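You operate a simulated robot arm through the tools that you are given. There is no shell and no other tool.

You are at the controls of a simulated robot arm. One attempt, no reset.

JOB
Measure spacer three and stand it on the circle for its size.
Fine: use the caliper; draw its jaw back open afterwards.
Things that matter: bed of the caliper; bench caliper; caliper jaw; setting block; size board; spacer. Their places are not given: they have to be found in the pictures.

The check looks at the end state, three seconds after you hand in, the way a careful person would. Anything else that was tipped, shoved, dropped, spilled or broken makes it a failure.

ROBOT AND FRAMES
A 7-joint arm with a two-finger parallel gripper, fixed in place. Base frame: the origin is on the floor under the middle of its stand, x ahead of it, y to its left, z up; the work surface is at about z = 0.85. Units: m, rad, N and s.
With the tool pointing down near the work surface it reaches from about 0.1 to 0.64 m from the base axis. Its first joint turns from -1.152 to 1.152 rad. Payload 1.57 kg.
The tool frame sits at the grasp point between the pads (the TCP): z along the fingers, y along the line on which they close. The tips reach 0.03 m beyond it. Largest opening 0.08 m; finger width 0.017, thickness 0.012; the body of the gripper, 0.04 by 0.082 m, starts 0.08 m behind the TCP.
Orientation is that of the tool frame in the base frame, as a unit quaternion [w, x, y, z]. With the fingers straight down and closing along the base's y, the tool's x points along the base's -x, its y along +y and its z along -z.

CONTROLS
- The arm moves only by the tool servo_tool. Its argument "motion" is a list of rows, each an object (a shift or turn left out is 0, a gripper value left out holds the last) with "travel": the shift along the tool's x, y, z in cm, a list of three; "rotation": the turn, a rotation vector about the tool's x, y, z in rad, a list of three; "fingers": the finger opening in cm, from 0 to 8. In form: [{"travel": [tx, ty, tz], "rotation": [ax, ay, az], "fingers": fingers}, ...]. A call has 1 to 20 rows; each row is the pose to reach, as a shift and turn from the pose commanded when the call began, along the tool's axes at that moment. Rows are played at 5 a second. More than 0.05 m and 0.15 rad between two rows, or a gripper value outside its range, and nothing of the call is played. A pose out of reach is approached as far as the arm can. The call stops where the force on the tool passes 50 N (or 10 N more than at its start, if that is more) or the arm is blocked; 0.2 s more then pass. Each finger travels about 0.072 m/s and halts on what it meets, pressing with about 42 N; the grip force reading is that of the motor and also rises with nothing between the fingers. The clock runs only during rows and for 0.2 s after the last one: add rows that repeat a pose to give the fingers time. It gives the time, the measured TCP pose, the force on the tool (base axes), the opening and the grip force at its end, in the units of the frame above (readings bear some noise), with the torque about the TCP (base axes, N m) and any sound that the robot's microphone picked up.
- Cameras (640 x 400 px; columns grow to the right, rows downward): "scene" is fixed at [0.0365, 0.4268, 1.4386]; the picture's right is [-0.89, -0.45, 0.00], its down [-0.21, 0.42, -0.88] and it looks along [0.40, -0.79, -0.47] (base axes); focal length 309 px, centre (320, 200). "wrist" rides on the gripper at [0.072, -0.007, -0.122] in the tool frame; the picture's right is [0.09, 1.00, 0.00], its down [-0.84, 0.08, -0.54] and it looks along [-0.54, 0.05, 0.84] (tool axes); focal length 238 px, centre (320, 200).
- grab_frame(camera): a new picture of that camera. The clock stands still meanwhile.
- point_at(camera, pixels): there is no depth. For up to 12 entries [column, row, z] of the newest picture of that camera ("zoom" is the newest enlarged one), the place [x, y] in the base frame at which the ray of that pixel passes the height z, good to about 0.003 m, but the place of the scene camera against the robot may be out by one fixed shift of up to 0.012 m in any direction. The clock stands still meanwhile.
- enlarge(camera, box): a new picture of the part [left, top, right, bottom] of that camera's present view, enlarged. The clock stands still meanwhile.
- close_job(): hands the job in; it is judged then, once.

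Leave the gripper open and the arm clear of the work at the hand-in unless told otherwise.

The tools are called after "Request:" by a JSON object that holds its "name" and its "arguments". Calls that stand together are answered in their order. servo_tool: Moves the arm, as the interface text tells. Its arguments: {"type":"object","properties":{"motion":{"type":"array"}},"required":["motion"]} The other tools are called the same way: grab_frame (camera) takes a picture; point_at (camera, pixels) gives the place at which the rays of pixels pass given heights; enlarge (camera, box) takes an enlarged picture of a part of a camera's view; close_job () hands the job in.

At the start:

```text
t: 0.0
ee_pos: [0.4368, -0.1512, 1.1413]
tcp_rot: [0.0, 0.0, 1.0, 0.0]
wrist_force: [-0.3, 0.5, 0.1]
torque: [-0.01, 0.02, -0.02]
width: 0.0799
grip_force: 0.1
```

scene: 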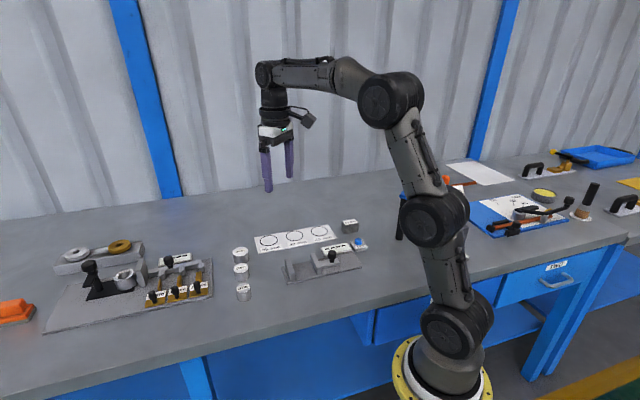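
wrist: 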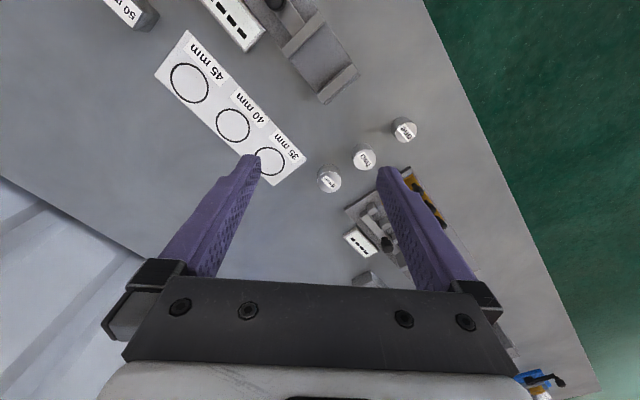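

I see three spacers near (241,255)-(243,292) in the scene picture, the size board with three circles at (295,237), and what seems to be the caliper at (322,262). I'll take enlarged views for detail.

Request:
{"name": "enlarge", "arguments": {"camera": "scene", "box": [220, 200, 380, 300]}}

Request:
{"name": "enlarge", "arguments": {"camera": "wrist", "box": [140, 0, 460, 200]}}

Request:
{"name": "enlarge", "arguments": {"camera": "scene", "box": [30, 220, 270, 340]}}

```text
4.00 times, centred on (300, 250) of scene
```

zoom: 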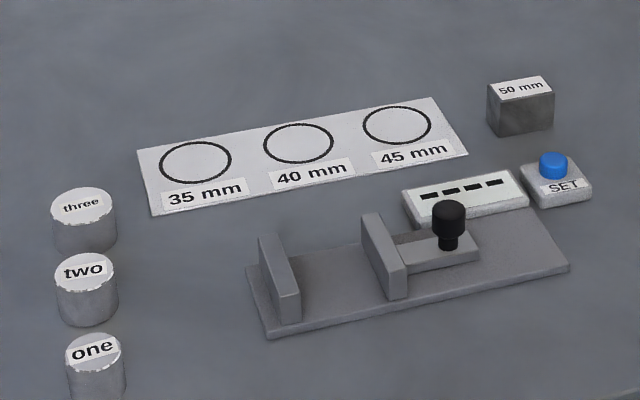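

```text
2.00 times, centred on (300, 100) of wrist
```

zoom: 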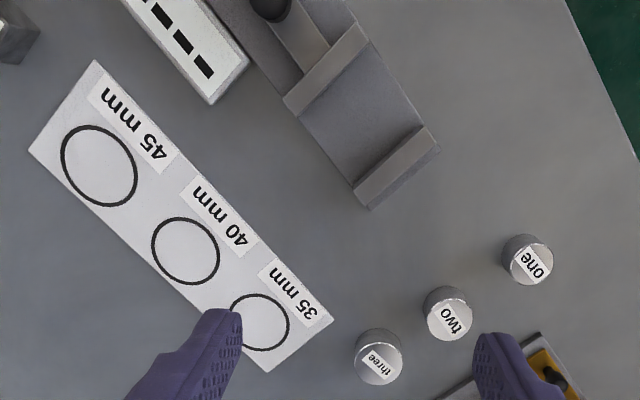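

```text
2.67 times, centred on (150, 280) of scene
```

zoom: 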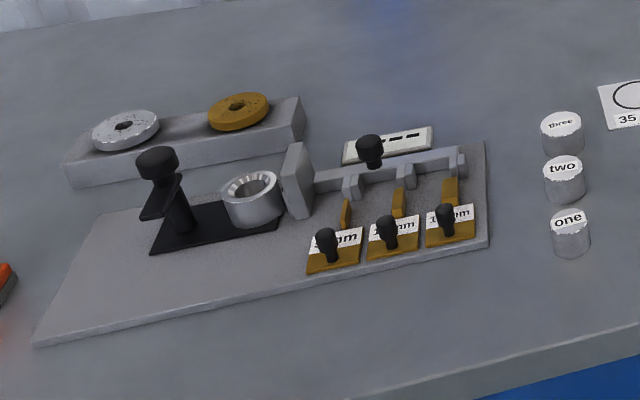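

The caliper display reads dashes, so it likely needs setting with the 50 mm block (top at about (350,223) scene) and the blue SET button at (358,241). I'll locate the main points with the wrist picture.

Request:
{"name": "point_at", "arguments": {"camera": "wrist", "pixels": [[330.5, 182, 0.88], [366, 160, 0.88], [404.5, 130.5, 0.88], [270, 161, 0.85], [232.5, 126, 0.85], [189, 83, 0.85], [321, 104, 0.85], [360, 74, 0.85], [286, 56, 0.85], [338, 85, 0.88], [303, 42, 0.88], [278, 3, 0.9]]}}

Request:
{"name": "point_at", "arguments": {"camera": "scene", "pixels": [[241, 251, 0.88], [241, 268, 0.88], [243, 288, 0.88], [269, 240.5, 0.85], [294.5, 236, 0.85], [319, 231, 0.85], [350, 222, 0.88], [358, 240, 0.87], [332, 252, 0.91], [287, 284, 0.85], [282, 266, 0.85], [362, 267, 0.85]]}}

```text
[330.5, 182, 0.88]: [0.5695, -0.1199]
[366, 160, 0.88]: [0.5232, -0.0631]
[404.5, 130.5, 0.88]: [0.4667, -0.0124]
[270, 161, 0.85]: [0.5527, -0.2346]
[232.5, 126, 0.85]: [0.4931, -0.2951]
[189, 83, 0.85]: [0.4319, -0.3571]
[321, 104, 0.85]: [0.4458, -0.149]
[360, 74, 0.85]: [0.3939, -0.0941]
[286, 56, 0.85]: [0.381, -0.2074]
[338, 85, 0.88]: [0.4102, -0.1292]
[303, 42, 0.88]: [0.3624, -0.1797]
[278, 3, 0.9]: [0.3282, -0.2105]
```

```text
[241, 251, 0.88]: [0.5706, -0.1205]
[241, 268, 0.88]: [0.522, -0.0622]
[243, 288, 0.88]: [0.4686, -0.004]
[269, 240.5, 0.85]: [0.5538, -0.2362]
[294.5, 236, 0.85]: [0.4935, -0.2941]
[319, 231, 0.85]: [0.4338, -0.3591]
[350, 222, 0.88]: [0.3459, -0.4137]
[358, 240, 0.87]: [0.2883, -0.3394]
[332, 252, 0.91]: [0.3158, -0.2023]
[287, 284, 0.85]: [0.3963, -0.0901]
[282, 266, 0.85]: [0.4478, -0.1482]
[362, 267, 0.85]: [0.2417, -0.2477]
```

Wrist and scene readings agree to a few mm. The caliper bed runs at about 45° (direction (0.70, 0.71)), so I'll turn the tool 45° to line up with it and go lower above the jaw gap for a better look.

Request:
{"name": "servo_tool", "arguments": {"motion": [{"travel": [0.7, 0.15, 0.9], "rotation": [0, 0, -0.112]}, {"travel": [1.4, 0.3, 1.8], "rotation": [0, 0, -0.224]}, {"travel": [2.1, 0.45, 2.7], "rotation": [0, 0, -0.336]}, {"travel": [2.8, 0.6, 3.6], "rotation": [0, 0, -0.448]}, {"travel": [3.5, 0.75, 4.5], "rotation": [0, 0, -0.56]}, {"travel": [4.2, 0.9, 5.4], "rotation": [0, 0, -0.672]}, {"travel": [5.0, 1.0, 6.5], "rotation": [0, 0, -0.785]}, {"travel": [5.0, 1.0, 6.5], "rotation": [0, 0, -0.785]}]}}

Request:
{"name": "grab_frame", "arguments": {"camera": "wrist"}}

```text
t: 1.8
ee_pos: [0.3877, -0.1409, 1.0769]
tcp_rot: [0.0, -0.383, 0.924, 0.0]
wrist_force: [0.5, -0.6, 0.0]
torque: [0.01, -0.02, 0.01]
width: 0.08
grip_force: 0.1
```

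```text
taken
```

wrist: 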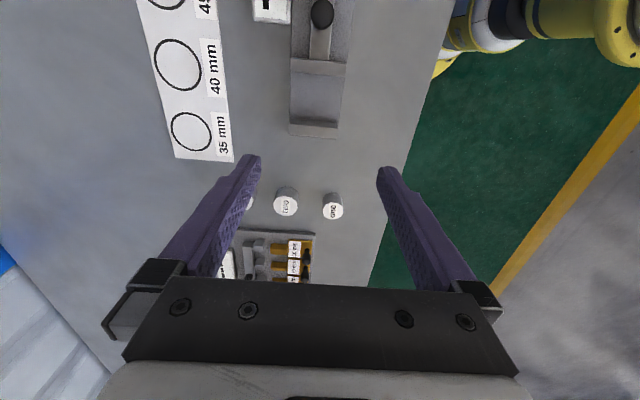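

The tool is now in line with the bed; the gap between the jaws shows at about (318,97). I'll enlarge the caliper and the board.

Request:
{"name": "enlarge", "arguments": {"camera": "wrist", "box": [240, 0, 400, 150]}}

Request:
{"name": "point_at", "arguments": {"camera": "wrist", "pixels": [[291, 133, 0.85], [339, 133, 0.85], [290, 122, 0.89], [340, 122, 0.89], [291, 63, 0.89], [346, 63, 0.89], [322, 14, 0.92], [286, 201, 0.88], [333, 207, 0.88], [191, 131, 0.85], [178, 64, 0.85], [320, 20, 0.88]]}}

```text
2.67 times, centred on (320, 75) of wrist
```

zoom: 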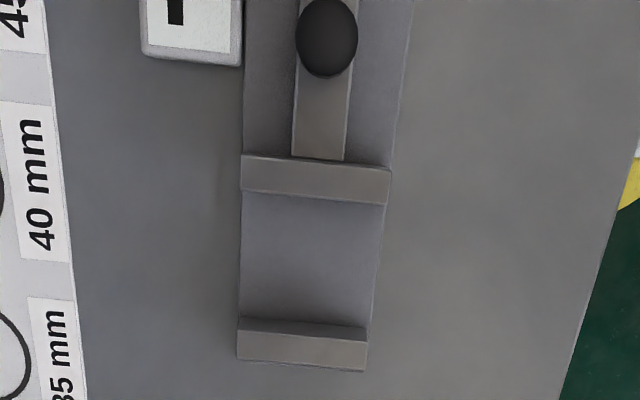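

```text
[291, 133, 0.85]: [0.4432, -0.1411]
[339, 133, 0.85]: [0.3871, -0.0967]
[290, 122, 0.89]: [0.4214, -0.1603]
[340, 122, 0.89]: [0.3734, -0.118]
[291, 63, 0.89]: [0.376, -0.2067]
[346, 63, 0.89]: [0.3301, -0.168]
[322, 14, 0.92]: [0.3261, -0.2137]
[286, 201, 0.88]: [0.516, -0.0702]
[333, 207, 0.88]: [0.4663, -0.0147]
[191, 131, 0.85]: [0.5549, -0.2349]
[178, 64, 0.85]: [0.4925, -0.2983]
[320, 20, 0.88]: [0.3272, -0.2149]
```

The jaw gap is about 5–6 cm and the jaw widths are clear. Next I'll slide back along the bed to see the knob, display, SET button and 50 mm block from above.

Request:
{"name": "servo_tool", "arguments": {"motion": [{"travel": [4, 0, 0.5]}, {"travel": [8, 0, 1]}, {"travel": [12, 0, 1.5]}, {"travel": [15, 0, 2]}, {"travel": [15, 0, 2]}]}}

Request:
{"name": "grab_frame", "arguments": {"camera": "wrist"}}

Request:
{"name": "enlarge", "arguments": {"camera": "wrist", "box": [160, 0, 400, 150]}}

```text
t: 3.0
ee_pos: [0.2839, -0.2472, 1.0555]
tcp_rot: [0.0, -0.382, 0.924, 0.001]
wrist_force: [-0.9, -0.2, -0.7]
torque: [-0.01, -0.04, 0.02]
width: 0.0798
grip_force: 0.0
```

```text
taken
```

wrist: 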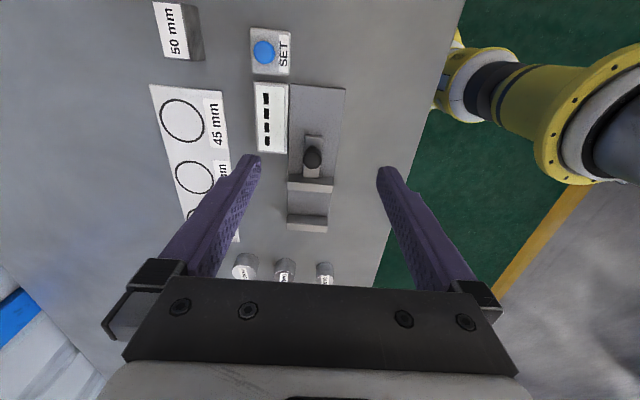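

```text
2.67 times, centred on (280, 75) of wrist
```

zoom: 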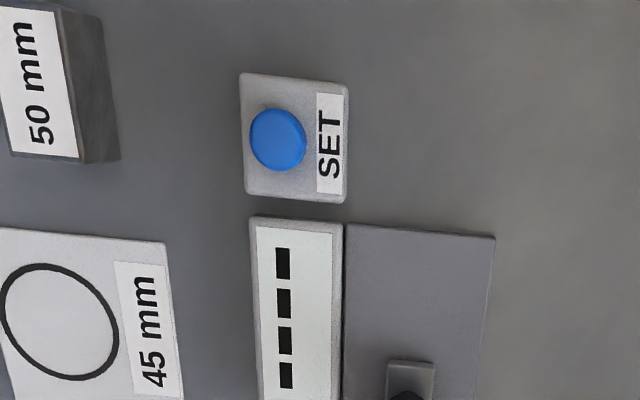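

The whole caliper, SET button and block are visible now. I'll read places for the button (265,52), block, bed corners and knob.

Request:
{"name": "point_at", "arguments": {"camera": "wrist", "pixels": [[264.5, 52, 0.87], [289, 85, 0.86], [345.5, 88.5, 0.86], [287, 228, 0.86], [327, 232, 0.86], [313, 157, 0.91], [313, 148, 0.92], [289, 217, 0.885], [327, 217, 0.885], [288, 180, 0.885], [335, 185, 0.885], [176, 30, 0.88]]}}

Request:
{"name": "enlarge", "arguments": {"camera": "wrist", "box": [240, 70, 380, 250]}}

Request:
{"name": "enlarge", "arguments": {"camera": "wrist", "box": [130, 0, 230, 70]}}

```text
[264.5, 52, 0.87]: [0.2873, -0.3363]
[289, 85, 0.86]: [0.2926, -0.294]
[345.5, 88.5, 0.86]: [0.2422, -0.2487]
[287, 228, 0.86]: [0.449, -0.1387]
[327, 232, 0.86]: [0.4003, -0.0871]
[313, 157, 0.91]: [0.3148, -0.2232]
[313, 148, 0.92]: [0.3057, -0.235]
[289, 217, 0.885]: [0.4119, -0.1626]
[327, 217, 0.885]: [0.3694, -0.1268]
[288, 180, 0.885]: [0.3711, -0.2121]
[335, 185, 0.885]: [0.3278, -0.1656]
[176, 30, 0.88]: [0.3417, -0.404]
```

```text
2.22 times, centred on (310, 160) of wrist
```

zoom: 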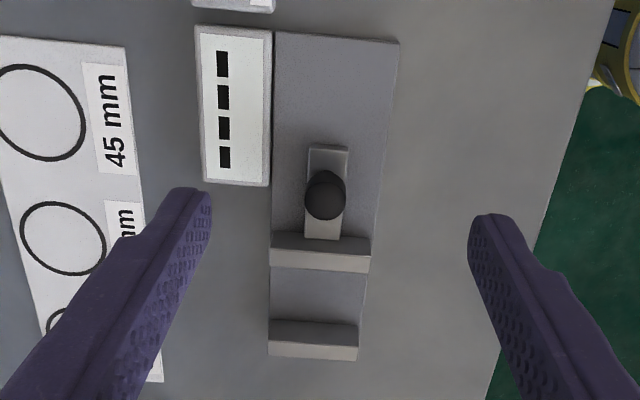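

```text
5.71 times, centred on (180, 35) of wrist
```

zoom: 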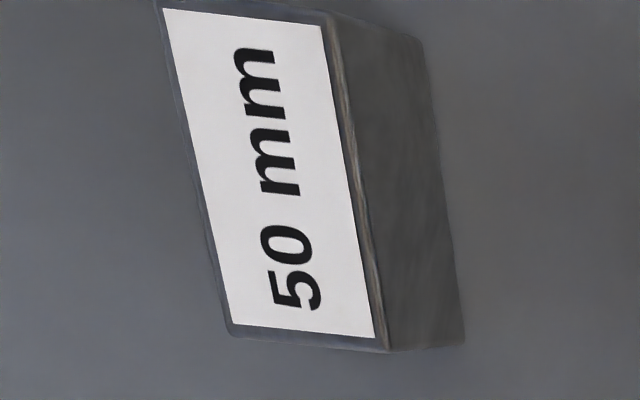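

The bed lies along u=(0.707,0.707) to within a degree, with jaw gap about 6 cm, jaw tops near z≈0.882. Next I'll look closely at the block and at the caliper from the side in the scene view.

Request:
{"name": "enlarge", "arguments": {"camera": "scene", "box": [270, 210, 380, 290]}}

Request:
{"name": "enlarge", "arguments": {"camera": "scene", "box": [330, 210, 380, 260]}}

Request:
{"name": "point_at", "arguments": {"camera": "scene", "pixels": [[332.25, 253.75, 0.89], [332.25, 253.75, 0.9], [332.5, 250, 0.905], [332.5, 262, 0.87], [358, 238.5, 0.88], [358, 242, 0.86]]}}

```text
5.00 times, centred on (325, 250) of scene
```

zoom: 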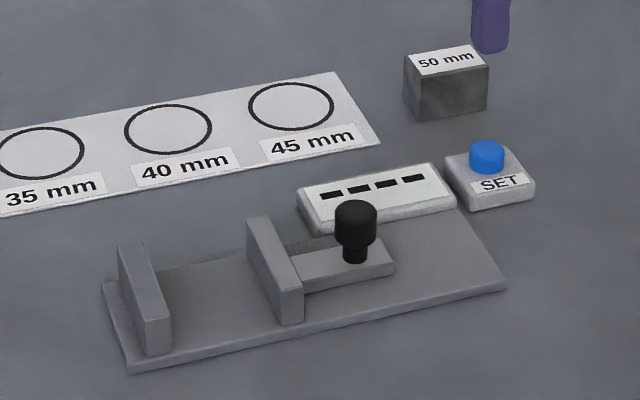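

```text
8.00 times, centred on (355, 235) of scene
```

zoom: 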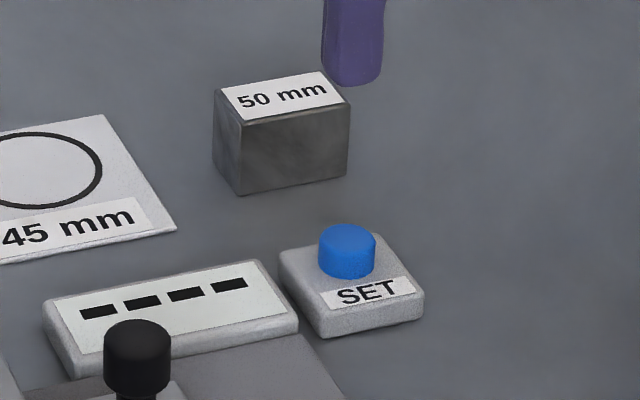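

```text
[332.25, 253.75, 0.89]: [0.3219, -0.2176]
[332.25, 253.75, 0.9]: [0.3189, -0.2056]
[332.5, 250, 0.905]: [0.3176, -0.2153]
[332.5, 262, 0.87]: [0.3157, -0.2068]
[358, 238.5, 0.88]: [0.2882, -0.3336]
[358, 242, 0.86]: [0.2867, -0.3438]
```

I'll read the block's corners (8x picture) at table height and at likely top heights to get its size.

Request:
{"name": "point_at", "arguments": {"camera": "scene", "pixels": [[345, 234.4, 0.85], [358.5, 232.1, 0.85], [342, 230, 0.85], [345, 225.6, 0.875], [345, 225.6, 0.88], [345, 225.6, 0.885], [358.75, 222.75, 0.88], [341.6, 221.25, 0.88], [355.25, 218.75, 0.88], [349.5, 222, 0.88]]}}

Request:
{"name": "point_at", "arguments": {"camera": "wrist", "pixels": [[152, 1, 0.88], [181, 2, 0.88], [192, 61, 0.88], [164, 58.5, 0.88], [205, 60.5, 0.85], [251, 75, 0.86], [290, 75, 0.86], [250.5, 28, 0.86], [291.5, 29, 0.86]]}}

```text
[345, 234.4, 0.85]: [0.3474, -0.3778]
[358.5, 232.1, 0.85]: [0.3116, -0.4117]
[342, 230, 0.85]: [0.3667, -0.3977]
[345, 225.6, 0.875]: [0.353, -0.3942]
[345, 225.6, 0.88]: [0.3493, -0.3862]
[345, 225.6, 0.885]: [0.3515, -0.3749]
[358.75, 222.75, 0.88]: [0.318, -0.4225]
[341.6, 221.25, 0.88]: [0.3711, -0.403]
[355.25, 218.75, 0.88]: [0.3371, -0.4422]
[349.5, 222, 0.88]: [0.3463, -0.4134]
```

```text
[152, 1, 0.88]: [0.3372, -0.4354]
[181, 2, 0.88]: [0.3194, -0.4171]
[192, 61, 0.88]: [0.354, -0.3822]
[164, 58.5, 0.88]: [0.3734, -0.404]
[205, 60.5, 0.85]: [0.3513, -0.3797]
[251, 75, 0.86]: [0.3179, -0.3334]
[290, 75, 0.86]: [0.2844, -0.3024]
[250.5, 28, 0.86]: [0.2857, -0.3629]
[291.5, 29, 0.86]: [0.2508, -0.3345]
```

The block is about 50 mm along the bed direction, about 28 mm wide, 32 mm tall, centred near (0.345,-0.412). The knob head is near (0.322,-0.218), z 0.884–0.901. I'll hold still once to see how noisy the pose reading is.

Request:
{"name": "servo_tool", "arguments": {"motion": [{"travel": [0, 0, 0]}]}}

Request:
{"name": "servo_tool", "arguments": {"motion": [{"travel": [0, 0, 0]}, {"travel": [0, 0, 0]}]}}

```text
t: 3.4
ee_pos: [0.2835, -0.247, 1.0555]
tcp_rot: [0.0, -0.383, 0.924, 0.0]
wrist_force: [-0.2, -1.4, -0.7]
torque: [-0.03, -0.03, -0.01]
width: 0.0798
grip_force: 0.1
```

```text
t: 4.0
ee_pos: [0.283, -0.2475, 1.0556]
tcp_rot: [0.001, -0.383, 0.924, -0.001]
wrist_force: [-0.3, -0.6, -0.5]
torque: [0.05, -0.02, 0.0]
width: 0.08
grip_force: 0.1
```

Noise is about 0.3 mm. I'll move over the knob with the tool at z≈0.96 (tips above it) and check alignment before going down.

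Request:
{"name": "servo_tool", "arguments": {"motion": [{"travel": [-1.6, -0.2, 2.5]}, {"travel": [-3.2, -0.4, 5]}, {"travel": [-4.8, -0.67, 7.5]}, {"travel": [-4.8, -0.67, 9.5]}, {"travel": [-4.8, -0.67, 9.5]}]}}

Request:
{"name": "grab_frame", "arguments": {"camera": "wrist"}}

Request:
{"name": "enlarge", "arguments": {"camera": "scene", "box": [270, 190, 390, 290]}}

```text
t: 5.2
ee_pos: [0.3194, -0.2194, 0.9612]
tcp_rot: [0.0, -0.383, 0.924, 0.0]
wrist_force: [1.0, 0.0, 0.0]
torque: [0.02, -0.03, 0.04]
width: 0.08
grip_force: 0.0
```

```text
taken
```

wrist: 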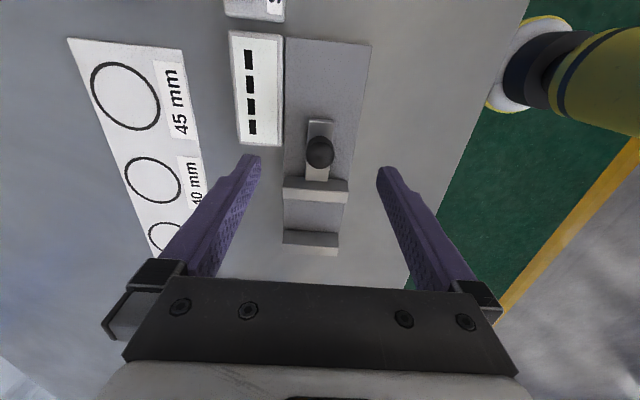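

```text
4.00 times, centred on (330, 240) of scene
```

zoom: 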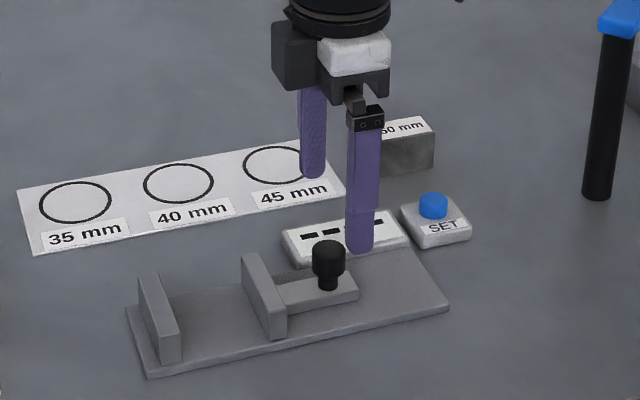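

The knob head sits at (320,153) in the wrist view, which puts it at u=0.074, v=0.3815 — right under the tool within 3 mm. I'll go down to z≈0.909 and close gently on the knob.

Request:
{"name": "servo_tool", "arguments": {"motion": [{"travel": [-0.3, 0, 1.7]}, {"travel": [-0.3, 0, 3.4]}, {"travel": [-0.3, 0, 5.1]}, {"travel": [-0.3, 0, 5.1]}]}}

Request:
{"name": "enlarge", "arguments": {"camera": "scene", "box": [270, 200, 390, 290]}}

```text
t: 6.2
ee_pos: [0.3207, -0.2155, 0.9106]
tcp_rot: [0.0, -0.382, 0.924, 0.0]
wrist_force: [-0.4, -0.1, 0.7]
torque: [0.03, -0.01, 0.0]
width: 0.08
grip_force: 0.1
```

```text
4.44 times, centred on (330, 245) of scene
```

zoom: 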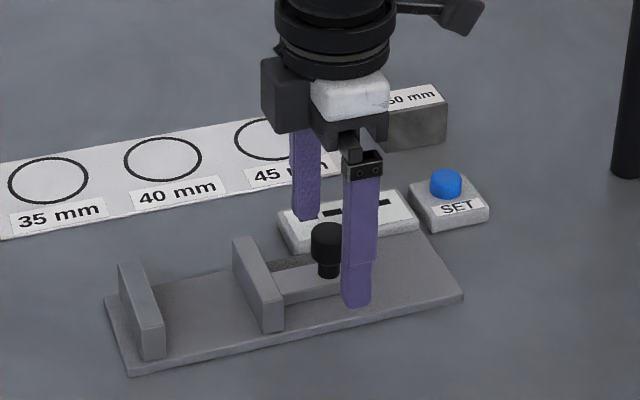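

Fingers straddle the knob with no contact. Closing on it now.

Request:
{"name": "servo_tool", "arguments": {"motion": [{"travel": [0, -0.15, 0], "fingers": 5}, {"travel": [0, -0.15, 0], "fingers": 3}, {"travel": [0, -0.15, 0], "fingers": 1.5}, {"travel": [0, -0.15, 0], "fingers": 1.5}, {"travel": [0, -0.15, 0], "fingers": 1.5}]}}

Request:
{"name": "enlarge", "arguments": {"camera": "scene", "box": [270, 200, 390, 290]}}

```text
t: 7.4
ee_pos: [0.3229, -0.2163, 0.91]
tcp_rot: [-0.001, -0.383, 0.924, 0.001]
wrist_force: [-6.8, 7.7, 3.1]
torque: [-0.14, -0.14, -0.02]
width: 0.0233
grip_force: 36.0
```

```text
4.44 times, centred on (330, 245) of scene
```

zoom: 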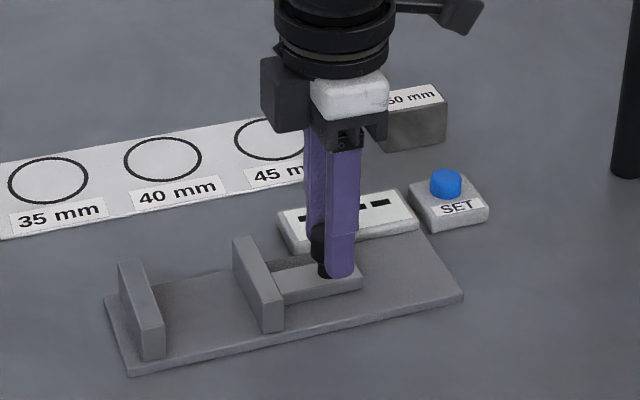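

The grip holds the 23 mm knob, with about 10 N of side load; I'll undo the 1.5 mm sideways shift and then draw the jaw back 1.5 cm slowly.

Request:
{"name": "servo_tool", "arguments": {"motion": [{"travel": [0, 0.15, 0]}, {"travel": [0.3, 0.15, 0]}, {"travel": [0.6, 0.15, 0]}, {"travel": [0.9, 0.15, 0]}, {"travel": [1.2, 0.15, 0]}, {"travel": [1.5, 0.15, 0]}, {"travel": [1.5, 0.15, 0]}]}}

Request:
{"name": "enlarge", "arguments": {"camera": "scene", "box": [270, 200, 390, 290]}}

```text
t: 9.0
ee_pos: [0.3109, -0.2274, 0.9091]
tcp_rot: [0.0, -0.383, 0.924, -0.001]
wrist_force: [-0.3, -1.5, 1.1]
torque: [-0.05, 0.0, -0.01]
width: 0.0156
grip_force: 0.2
```

```text
4.44 times, centred on (330, 245) of scene
```

zoom: 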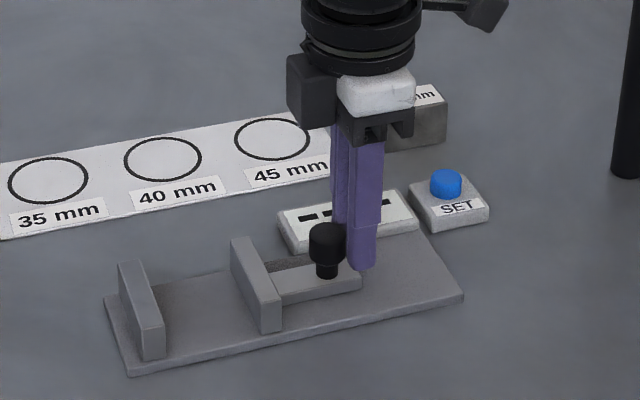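

The fingers slid off the knob and the jaw hardly moved (it looks already at its open stop, gap ≈ 60 mm), which is enough room. I'll lift, open to 6 cm and move over the setting block for a check view.

Request:
{"name": "servo_tool", "arguments": {"motion": [{"travel": [0.2, 0, -2]}, {"travel": [0.2, 0, -5], "fingers": 6}, {"travel": [0.2, 0, -9], "fingers": 6}, {"travel": [3.2, -3.8, -9]}, {"travel": [6.2, -7.6, -9]}, {"travel": [8.5, -11.4, -9]}, {"travel": [10.6, -15.4, -9]}, {"travel": [10.6, -15.4, -9]}]}}

Request:
{"name": "grab_frame", "arguments": {"camera": "wrist"}}

Request:
{"name": "grab_frame", "arguments": {"camera": "scene"}}

```text
t: 10.8
ee_pos: [0.3438, -0.4112, 0.9985]
tcp_rot: [0.001, -0.383, 0.924, 0.0]
wrist_force: [0.5, 0.7, 0.1]
torque: [0.02, -0.01, -0.02]
width: 0.0599
grip_force: 0.1
```

```text
taken
```

wrist: 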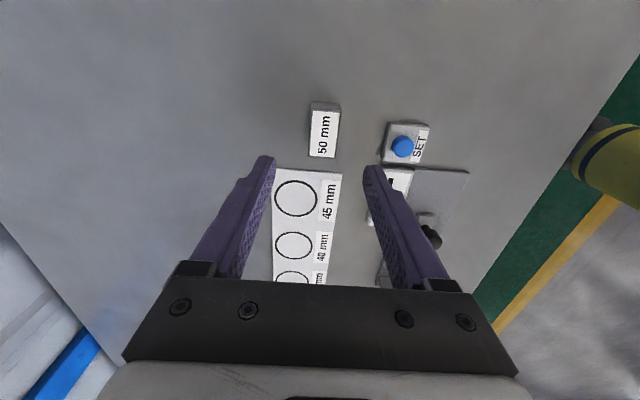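

```text
taken
```

scene: 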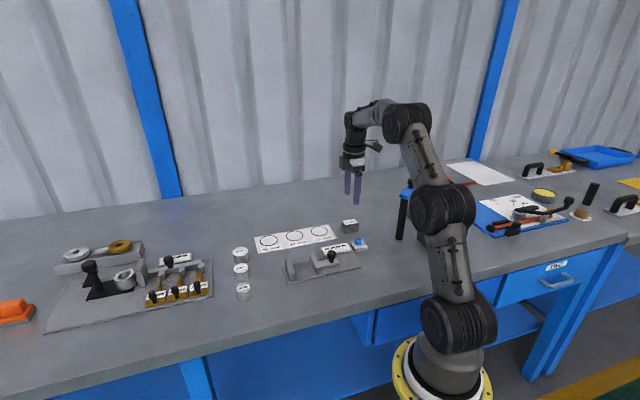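

The block shows at (325,130) in the wrist view, nearly in line. I'll enlarge to get its exact centre and angle.

Request:
{"name": "enlarge", "arguments": {"camera": "wrist", "box": [280, 80, 380, 180]}}

```text
4.00 times, centred on (330, 130) of wrist
```

zoom: 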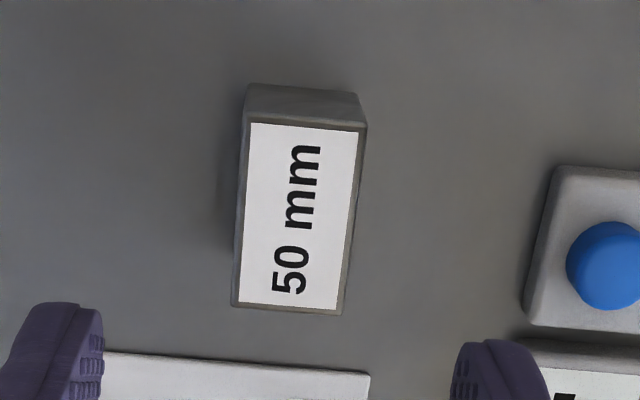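

The block is square with the tool, centred at u=-0.045, v=0.530 (30 mm wide). I'll shift 2.7 mm / 3.6 mm and go down with tips about 7 mm above the table.

Request:
{"name": "servo_tool", "arguments": {"motion": [{"travel": [-0.25, 0.36, 2]}, {"travel": [-0.25, 0.36, 5]}, {"travel": [-0.25, 0.36, 8]}, {"travel": [-0.25, 0.36, 10]}, {"travel": [-0.25, 0.36, 11.1]}, {"travel": [-0.25, 0.36, 11.1]}]}}

Request:
{"name": "grab_frame", "arguments": {"camera": "wrist"}}

Request:
{"name": "enlarge", "arguments": {"camera": "scene", "box": [310, 190, 390, 250]}}

```text
t: 12.2
ee_pos: [0.3446, -0.4041, 0.8879]
tcp_rot: [0.0, -0.383, 0.924, 0.0]
wrist_force: [0.2, -0.3, -0.3]
torque: [-0.01, 0.03, 0.01]
width: 0.0601
grip_force: 0.0
```

```text
taken
```

wrist: 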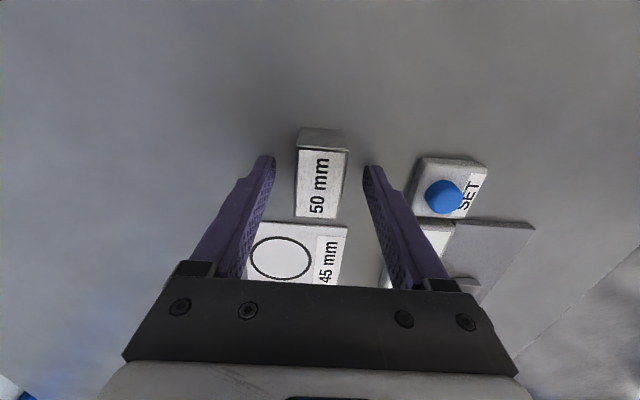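

```text
6.67 times, centred on (350, 220) of scene
```

zoom: 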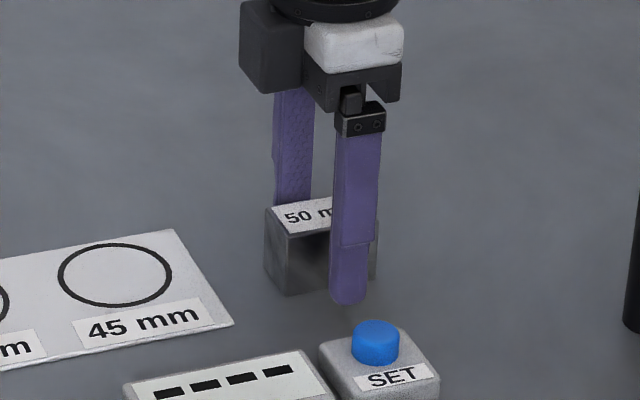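

The fingers straddle the block evenly, and the tool is centred on it within about 1 mm. Closing.

Request:
{"name": "servo_tool", "arguments": {"motion": [{"fingers": 4.5}, {"fingers": 3.2}, {"fingers": 2}, {"fingers": 2}, {"fingers": 2}]}}

```text
t: 13.4
ee_pos: [0.3432, -0.406, 0.8892]
tcp_rot: [0.0, -0.383, 0.924, 0.0]
wrist_force: [0.7, -0.3, 0.8]
torque: [0.0, 0.01, 0.01]
width: 0.0292
grip_force: 38.9
```

Gripped at 29 mm wide. Lifting 8 cm and carrying the block over the jaw gap (u≈0.159, v≈0.3815).

Request:
{"name": "servo_tool", "arguments": {"motion": [{"travel": [0, 0, -2]}, {"travel": [0, 0, -5]}, {"travel": [0, 0, -8]}, {"travel": [-2.9, 2.1, -8]}, {"travel": [-5.8, 4.2, -8]}, {"travel": [-8.7, 6.4, -8]}, {"travel": [-11.6, 8.5, -8]}, {"travel": [-14.5, 10.6, -8]}, {"travel": [-17.4, 12.7, -8]}, {"travel": [-20.3, 14.83, -8]}, {"travel": [-20.3, 14.83, -8]}]}}

Request:
{"name": "grab_frame", "arguments": {"camera": "wrist"}}

Request:
{"name": "enlarge", "arguments": {"camera": "scene", "box": [260, 200, 380, 290]}}

```text
t: 15.8
ee_pos: [0.3821, -0.1557, 0.9697]
tcp_rot: [0.0, -0.383, 0.924, 0.0]
wrist_force: [-0.3, 0.2, -2.9]
torque: [0.03, -0.02, 0.01]
width: 0.0297
grip_force: 39.1
```

```text
taken
```

wrist: 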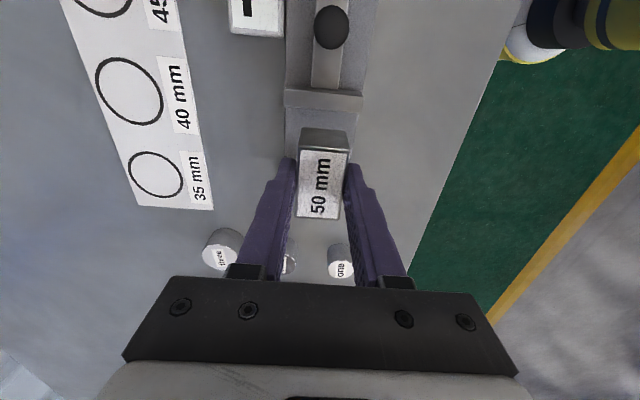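

```text
4.44 times, centred on (320, 245) of scene
```

zoom: 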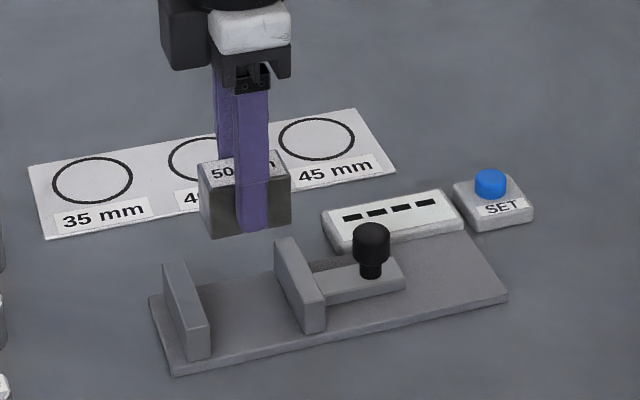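

The block hangs over the gap. I'll enlarge the wrist view to check the clearance to the moving jaw and the fixed jaw.

Request:
{"name": "enlarge", "arguments": {"camera": "wrist", "box": [260, 60, 400, 220]}}

```text
2.50 times, centred on (330, 140) of wrist
```

zoom: 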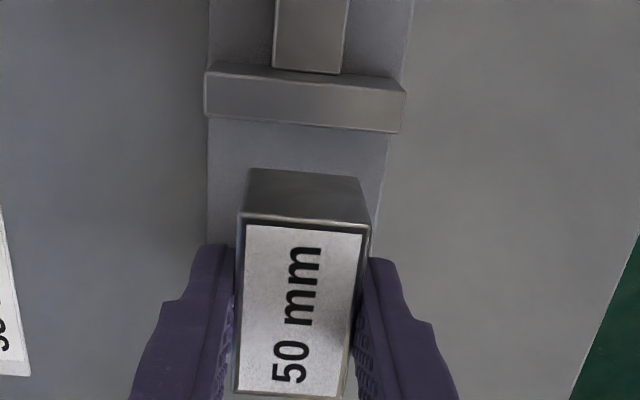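

Estimated clearances: about 3.5 mm to the moving jaw, 6 mm to the fixed jaw. I'll go down to just above the jaw tops with a 1 mm forward shift, let it settle, and check again.

Request:
{"name": "servo_tool", "arguments": {"motion": [{"travel": [-0.1, -0.1, 1.5]}, {"travel": [-0.1, -0.1, 3.0]}, {"travel": [-0.1, -0.1, 3.8]}, {"travel": [-0.1, -0.1, 3.8]}, {"travel": [-0.1, -0.1, 3.8]}]}}

Request:
{"name": "enlarge", "arguments": {"camera": "wrist", "box": [260, 80, 400, 220]}}

Request:
{"name": "enlarge", "arguments": {"camera": "scene", "box": [275, 230, 355, 290]}}

```text
t: 17.0
ee_pos: [0.3834, -0.156, 0.9302]
tcp_rot: [-0.001, -0.383, 0.924, 0.0]
wrist_force: [0.0, -0.2, -2.0]
torque: [-0.01, 0.01, -0.02]
width: 0.0292
grip_force: 38.7
```

```text
2.86 times, centred on (330, 150) of wrist
```

zoom: 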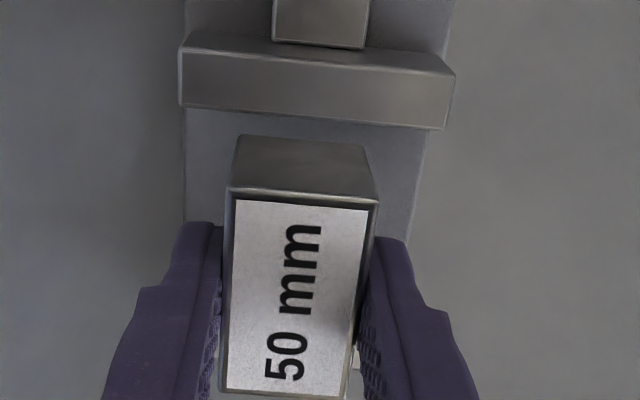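

```text
6.67 times, centred on (315, 260) of scene
```

zoom: 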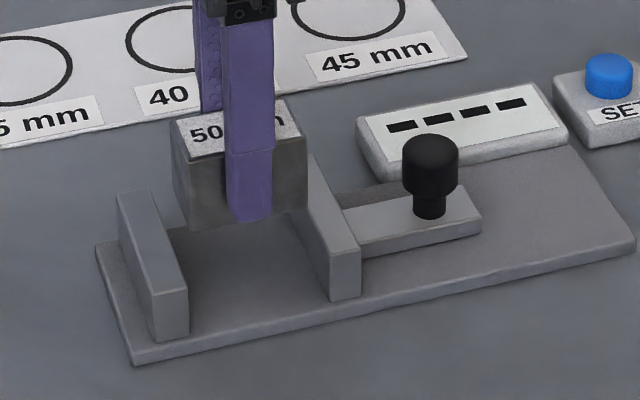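

Now z=0.930. I'll compare the block's lower edge with the jaw edges in the enlarged scene picture.

Request:
{"name": "point_at", "arguments": {"camera": "zoom", "pixels": [[190, 230, 0.891], [188, 290, 0.882], [330, 259, 0.882], [361, 249, 0.882], [155, 297, 0.882], [306, 208, 0.891], [150, 191, 0.882], [191, 155, 0.924], [172, 119, 0.924], [307, 133, 0.924], [190, 338, 0.86], [331, 300, 0.86]]}}

```text
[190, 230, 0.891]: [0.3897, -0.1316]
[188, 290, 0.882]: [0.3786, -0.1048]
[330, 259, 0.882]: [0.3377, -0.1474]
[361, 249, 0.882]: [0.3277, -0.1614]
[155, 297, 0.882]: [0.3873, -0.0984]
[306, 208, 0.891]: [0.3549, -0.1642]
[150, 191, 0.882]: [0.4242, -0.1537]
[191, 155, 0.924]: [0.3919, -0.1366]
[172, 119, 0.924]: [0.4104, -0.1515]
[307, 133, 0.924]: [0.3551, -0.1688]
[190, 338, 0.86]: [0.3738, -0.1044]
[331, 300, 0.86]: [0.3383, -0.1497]
```

Scene picture suggests the block is closer to the moving jaw (0–1 mm) than the wrist estimate (3.4 mm); both say shift forward. I'll move 2.5 mm toward the fixed jaw and re-check before going in.

Request:
{"name": "servo_tool", "arguments": {"motion": [{"travel": [-0.25, 0, 0]}, {"travel": [-0.25, 0, 0.3]}, {"travel": [-0.25, 0, 0.3]}, {"travel": [-0.25, 0, 0.3]}]}}

Request:
{"name": "enlarge", "arguments": {"camera": "wrist", "box": [260, 80, 400, 220]}}

Request:
{"name": "enlarge", "arguments": {"camera": "scene", "box": [285, 240, 335, 290]}}

```text
t: 18.0
ee_pos: [0.3856, -0.1555, 0.9277]
tcp_rot: [0.0, -0.383, 0.924, 0.0]
wrist_force: [-0.5, 0.0, -1.9]
torque: [0.0, 0.02, 0.01]
width: 0.0292
grip_force: 38.7
```

```text
2.86 times, centred on (330, 150) of wrist
```

zoom: 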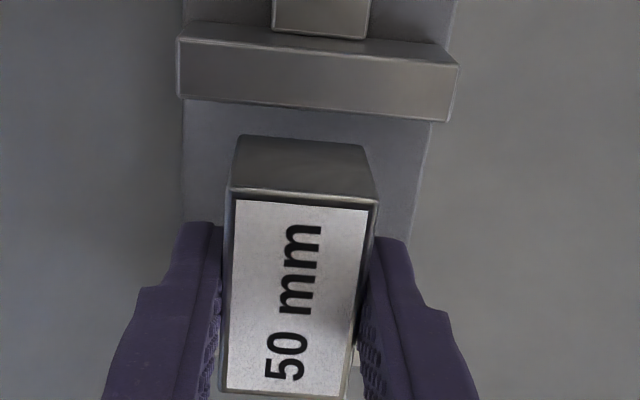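

```text
8.00 times, centred on (310, 265) of scene
```

zoom: 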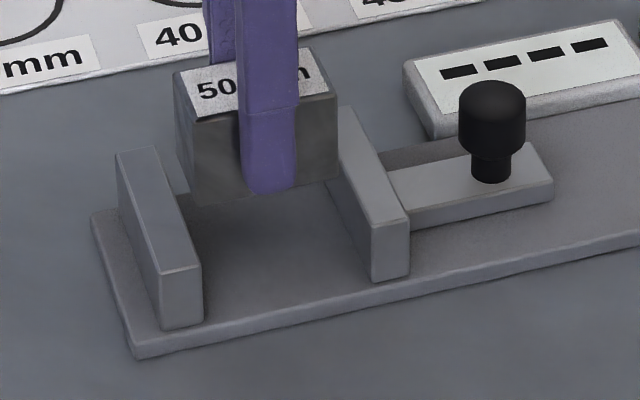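

Now estimated clearances are about 6 mm behind and 3.5 mm in front; I'll shift back 1 mm and lower the block 2 cm into the gap.

Request:
{"name": "servo_tool", "arguments": {"motion": [{"travel": [0.1, 0, 0]}, {"travel": [0.1, 0, 0.7]}, {"travel": [0.1, 0, 1.4]}, {"travel": [0.1, 0, 2.0]}, {"travel": [0.1, 0, 2.0]}]}}

Request:
{"name": "enlarge", "arguments": {"camera": "wrist", "box": [260, 80, 400, 220]}}

Request:
{"name": "enlarge", "arguments": {"camera": "scene", "box": [285, 240, 335, 290]}}

```text
t: 19.2
ee_pos: [0.3851, -0.1567, 0.909]
tcp_rot: [0.001, -0.382, 0.924, 0.001]
wrist_force: [0.6, 0.3, -1.9]
torque: [0.02, 0.02, 0.02]
width: 0.0292
grip_force: 38.7
```

```text
2.86 times, centred on (330, 150) of wrist
```

zoom: 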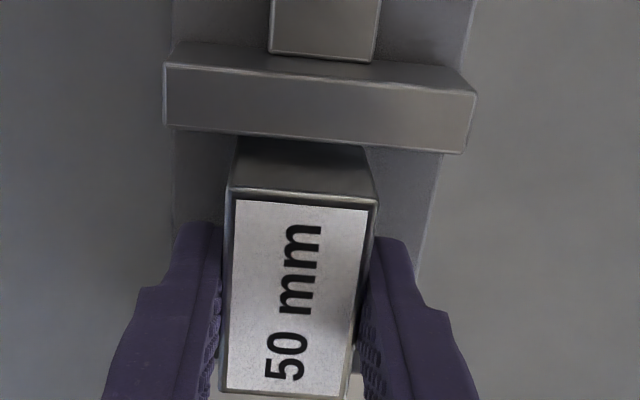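

```text
8.00 times, centred on (310, 265) of scene
```

zoom: 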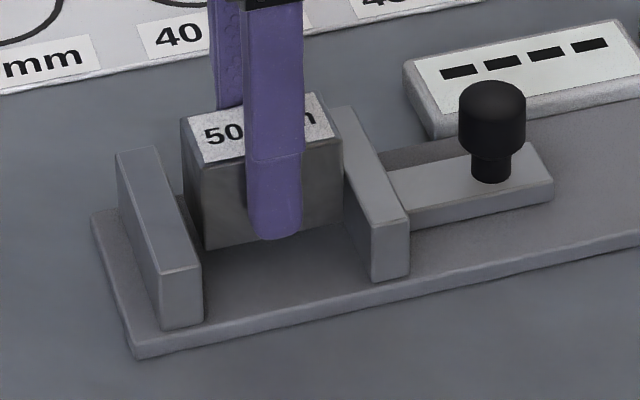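

No contact; the block is inside the gap. Continuing down 7 mm, then in small steps until it touches the bed.

Request:
{"name": "servo_tool", "arguments": {"motion": [{"travel": [0, 0, 0.3]}, {"travel": [0, 0, 0.6]}, {"travel": [0, 0, 0.7]}]}}

Request:
{"name": "servo_tool", "arguments": {"motion": [{"travel": [0, 0, 0.1]}, {"travel": [0, 0, 0.15]}]}}

```text
t: 20.0
ee_pos: [0.3845, -0.1565, 0.9014]
tcp_rot: [0.0, -0.383, 0.924, 0.0]
wrist_force: [0.4, -0.3, -2.6]
torque: [0.0, 0.03, -0.01]
width: 0.0295
grip_force: 39.0
```

```text
t: 20.6
ee_pos: [0.385, -0.157, 0.9]
tcp_rot: [0.0, -0.382, 0.924, 0.0]
wrist_force: [-0.4, 0.5, -2.5]
torque: [0.01, -0.01, 0.01]
width: 0.0296
grip_force: 39.1
```

Still hanging free (force ≈ -2.5 N is the block weight), bottom near 0.861. Two more small steps.

Request:
{"name": "servo_tool", "arguments": {"motion": [{"travel": [0, 0, 0.1]}, {"travel": [0, 0, 0.15]}]}}

Request:
{"name": "enlarge", "arguments": {"camera": "scene", "box": [285, 240, 335, 290]}}

```text
t: 21.2
ee_pos: [0.3865, -0.1571, 0.8982]
tcp_rot: [0.0, -0.383, 0.924, 0.0]
wrist_force: [0.3, 1.0, -1.1]
torque: [0.0, -0.02, -0.05]
width: 0.0294
grip_force: 39.0
```

```text
8.00 times, centred on (310, 265) of scene
```

zoom: 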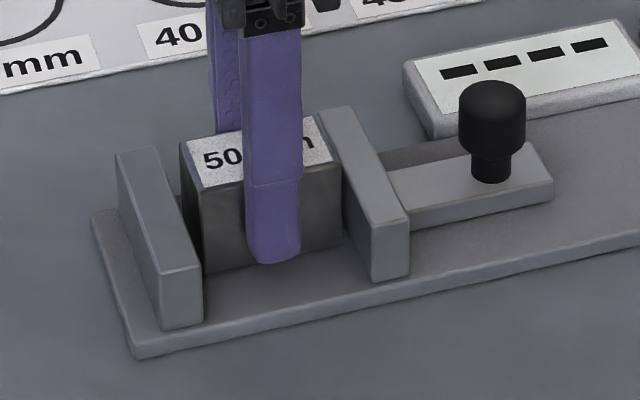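

The force has eased to about -1 N, perhaps just touching. One more millimetre to confirm.

Request:
{"name": "servo_tool", "arguments": {"motion": [{"travel": [0, 0, 0.1]}, {"travel": [0, 0, 0.1]}]}}

```text
t: 21.8
ee_pos: [0.385, -0.1562, 0.8961]
tcp_rot: [0.0, -0.383, 0.924, 0.0]
wrist_force: [-0.6, 1.1, -4.1]
torque: [0.0, 0.0, -0.01]
width: 0.0293
grip_force: 39.0
```

Still free; the bed looks nearer 6 mm thick (edge ≈13 px in the 8x picture). Another 1 mm step.

Request:
{"name": "servo_tool", "arguments": {"motion": [{"travel": [0, 0, 0.1]}, {"travel": [0, 0, 0.1]}]}}

Request:
{"name": "servo_tool", "arguments": {"motion": [{"travel": [0, 0, 0.07]}, {"travel": [0, 0, 0.07]}]}}

```text
t: 22.4
ee_pos: [0.3856, -0.1561, 0.8958]
tcp_rot: [0.0, -0.382, 0.924, -0.001]
wrist_force: [-1.1, 0.2, 1.6]
torque: [0.05, 0.13, 0.01]
width: 0.0295
grip_force: 38.9
```

```text
t: 23.0
ee_pos: [0.3854, -0.156, 0.8968]
tcp_rot: [0.001, -0.383, 0.924, -0.001]
wrist_force: [-5.9, 1.1, 11.4]
torque: [0.01, 0.3, -0.03]
width: 0.0293
grip_force: 39.5
```

The block is on the bed (force +11 N). I'll relax 1 mm upward and open the fingers.

Request:
{"name": "servo_tool", "arguments": {"motion": [{"travel": [0, 0, -0.1]}, {"travel": [0, 0, -0.1], "fingers": 3.4}, {"travel": [0, 0, -0.1], "fingers": 5}, {"travel": [0, 0, -0.1], "fingers": 5}]}}

Request:
{"name": "enlarge", "arguments": {"camera": "scene", "box": [285, 240, 335, 290]}}

Request:
{"name": "enlarge", "arguments": {"camera": "wrist", "box": [240, 80, 420, 240]}}

```text
t: 24.0
ee_pos: [0.3852, -0.1562, 0.8959]
tcp_rot: [0.0, -0.383, 0.924, 0.0]
wrist_force: [-0.3, 0.3, 0.0]
torque: [0.01, 0.01, 0.0]
width: 0.0501
grip_force: 0.2
```

```text
8.00 times, centred on (310, 265) of scene
```

zoom: 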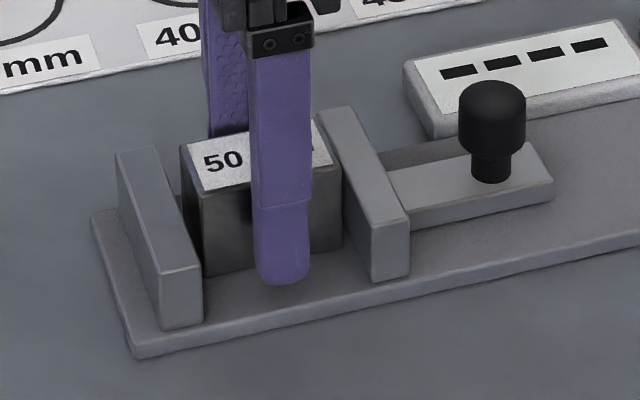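

```text
2.50 times, centred on (330, 160) of wrist
```

zoom: 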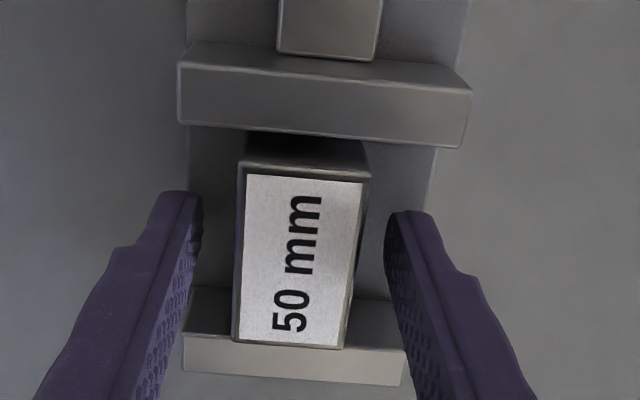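

The block stands free in the gap. Now I'll lift, close the fingers to 1.5 cm, and come down behind the knob (u≈0.047) to push the jaw forward.

Request:
{"name": "servo_tool", "arguments": {"motion": [{"travel": [0, 0, -3]}, {"travel": [0, 0, -6]}, {"travel": [0, 0, -9]}, {"travel": [3, 0.1, -9], "fingers": 1.5}, {"travel": [6, 0.15, -9]}, {"travel": [9, 0.15, -9]}, {"travel": [11.6, 0.15, -9]}, {"travel": [11.6, 0.15, -6]}, {"travel": [11.6, 0.15, -4]}, {"travel": [11.6, 0.15, -4]}]}}

Request:
{"name": "enlarge", "arguments": {"camera": "scene", "box": [285, 210, 375, 290]}}

Request:
{"name": "grab_frame", "arguments": {"camera": "wrist"}}

```text
t: 26.2
ee_pos: [0.3013, -0.2388, 0.9364]
tcp_rot: [0.0, -0.383, 0.924, 0.0]
wrist_force: [0.1, 0.7, 0.4]
torque: [0.0, 0.0, 0.0]
width: 0.0153
grip_force: 0.0
```

```text
5.00 times, centred on (330, 250) of scene
```

zoom: 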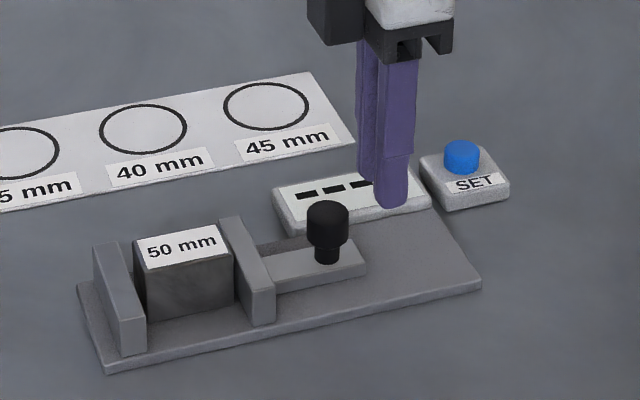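

```text
taken
```

wrist: 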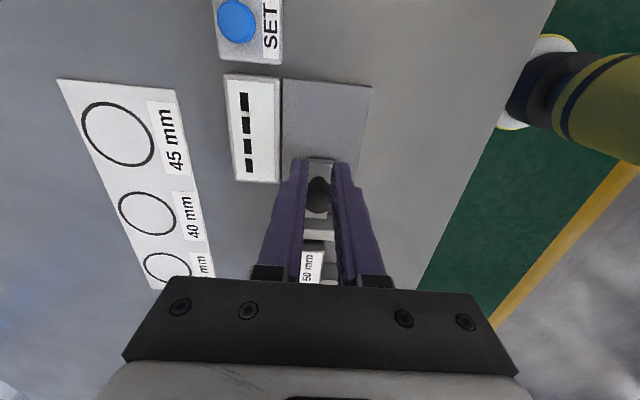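

Aligned behind the knob (v=0.382). Lowering to z≈0.904 and moving forward 1 cm to just short of contact.

Request:
{"name": "servo_tool", "arguments": {"motion": [{"travel": [0, 0, 1.2]}, {"travel": [0, 0, 2.4]}, {"travel": [0, 0, 3.2]}, {"travel": [-0.5, 0, 3.2]}, {"travel": [-1.0, 0, 3.2]}, {"travel": [-1.0, 0, 3.2]}]}}

Request:
{"name": "enlarge", "arguments": {"camera": "scene", "box": [285, 210, 375, 290]}}

```text
t: 27.6
ee_pos: [0.3103, -0.2295, 0.9043]
tcp_rot: [0.0, -0.383, 0.924, 0.0]
wrist_force: [0.4, 0.3, 0.0]
torque: [0.01, 0.0, -0.01]
width: 0.015
grip_force: 0.0
```

```text
5.00 times, centred on (330, 250) of scene
```

zoom: 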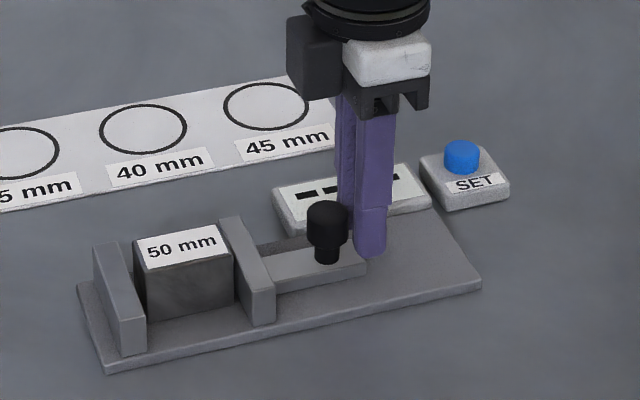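

Close behind the knob with no contact yet. Pushing forward slowly, 2 mm per row.

Request:
{"name": "servo_tool", "arguments": {"motion": [{"travel": [-0.2, 0, 0]}, {"travel": [-0.4, 0, 0]}, {"travel": [-0.6, 0, 0]}, {"travel": [-0.7, 0, 0]}]}}

Request:
{"name": "enlarge", "arguments": {"camera": "scene", "box": [285, 210, 375, 290]}}

```text
t: 28.6
ee_pos: [0.3146, -0.2248, 0.9051]
tcp_rot: [0.0, -0.383, 0.924, 0.001]
wrist_force: [-1.6, -0.8, 0.4]
torque: [0.0, 0.0, 0.05]
width: 0.016
grip_force: 0.7
```

```text
5.00 times, centred on (330, 250) of scene
```

zoom: 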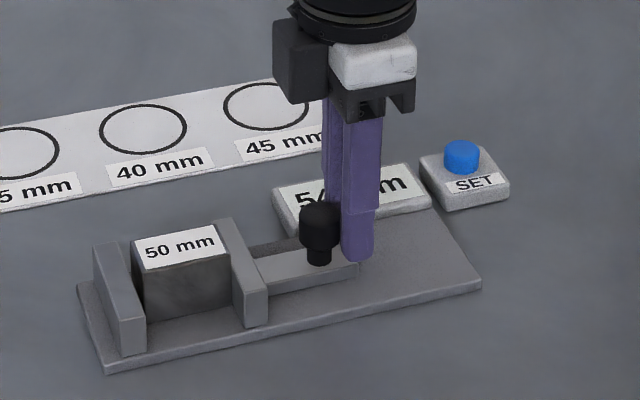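

The jaw slides easily (≈2 N) and the display woke up ("5… mm"). Continuing forward until the block is clamped.

Request:
{"name": "servo_tool", "arguments": {"motion": [{"travel": [-0.2, 0, 0]}, {"travel": [-0.4, 0, 0]}, {"travel": [-0.6, 0, 0]}, {"travel": [-0.6, 0, 0]}]}}

Request:
{"name": "enlarge", "arguments": {"camera": "scene", "box": [285, 210, 375, 290]}}

```text
t: 29.6
ee_pos: [0.3176, -0.2209, 0.904]
tcp_rot: [-0.002, -0.383, 0.924, 0.001]
wrist_force: [-11.4, -9.2, -0.4]
torque: [-0.16, 0.16, 0.13]
width: 0.016
grip_force: 0.2
```

```text
5.00 times, centred on (330, 250) of scene
```

zoom: 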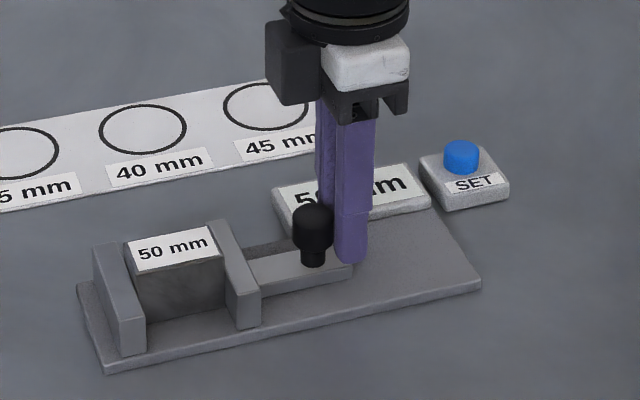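

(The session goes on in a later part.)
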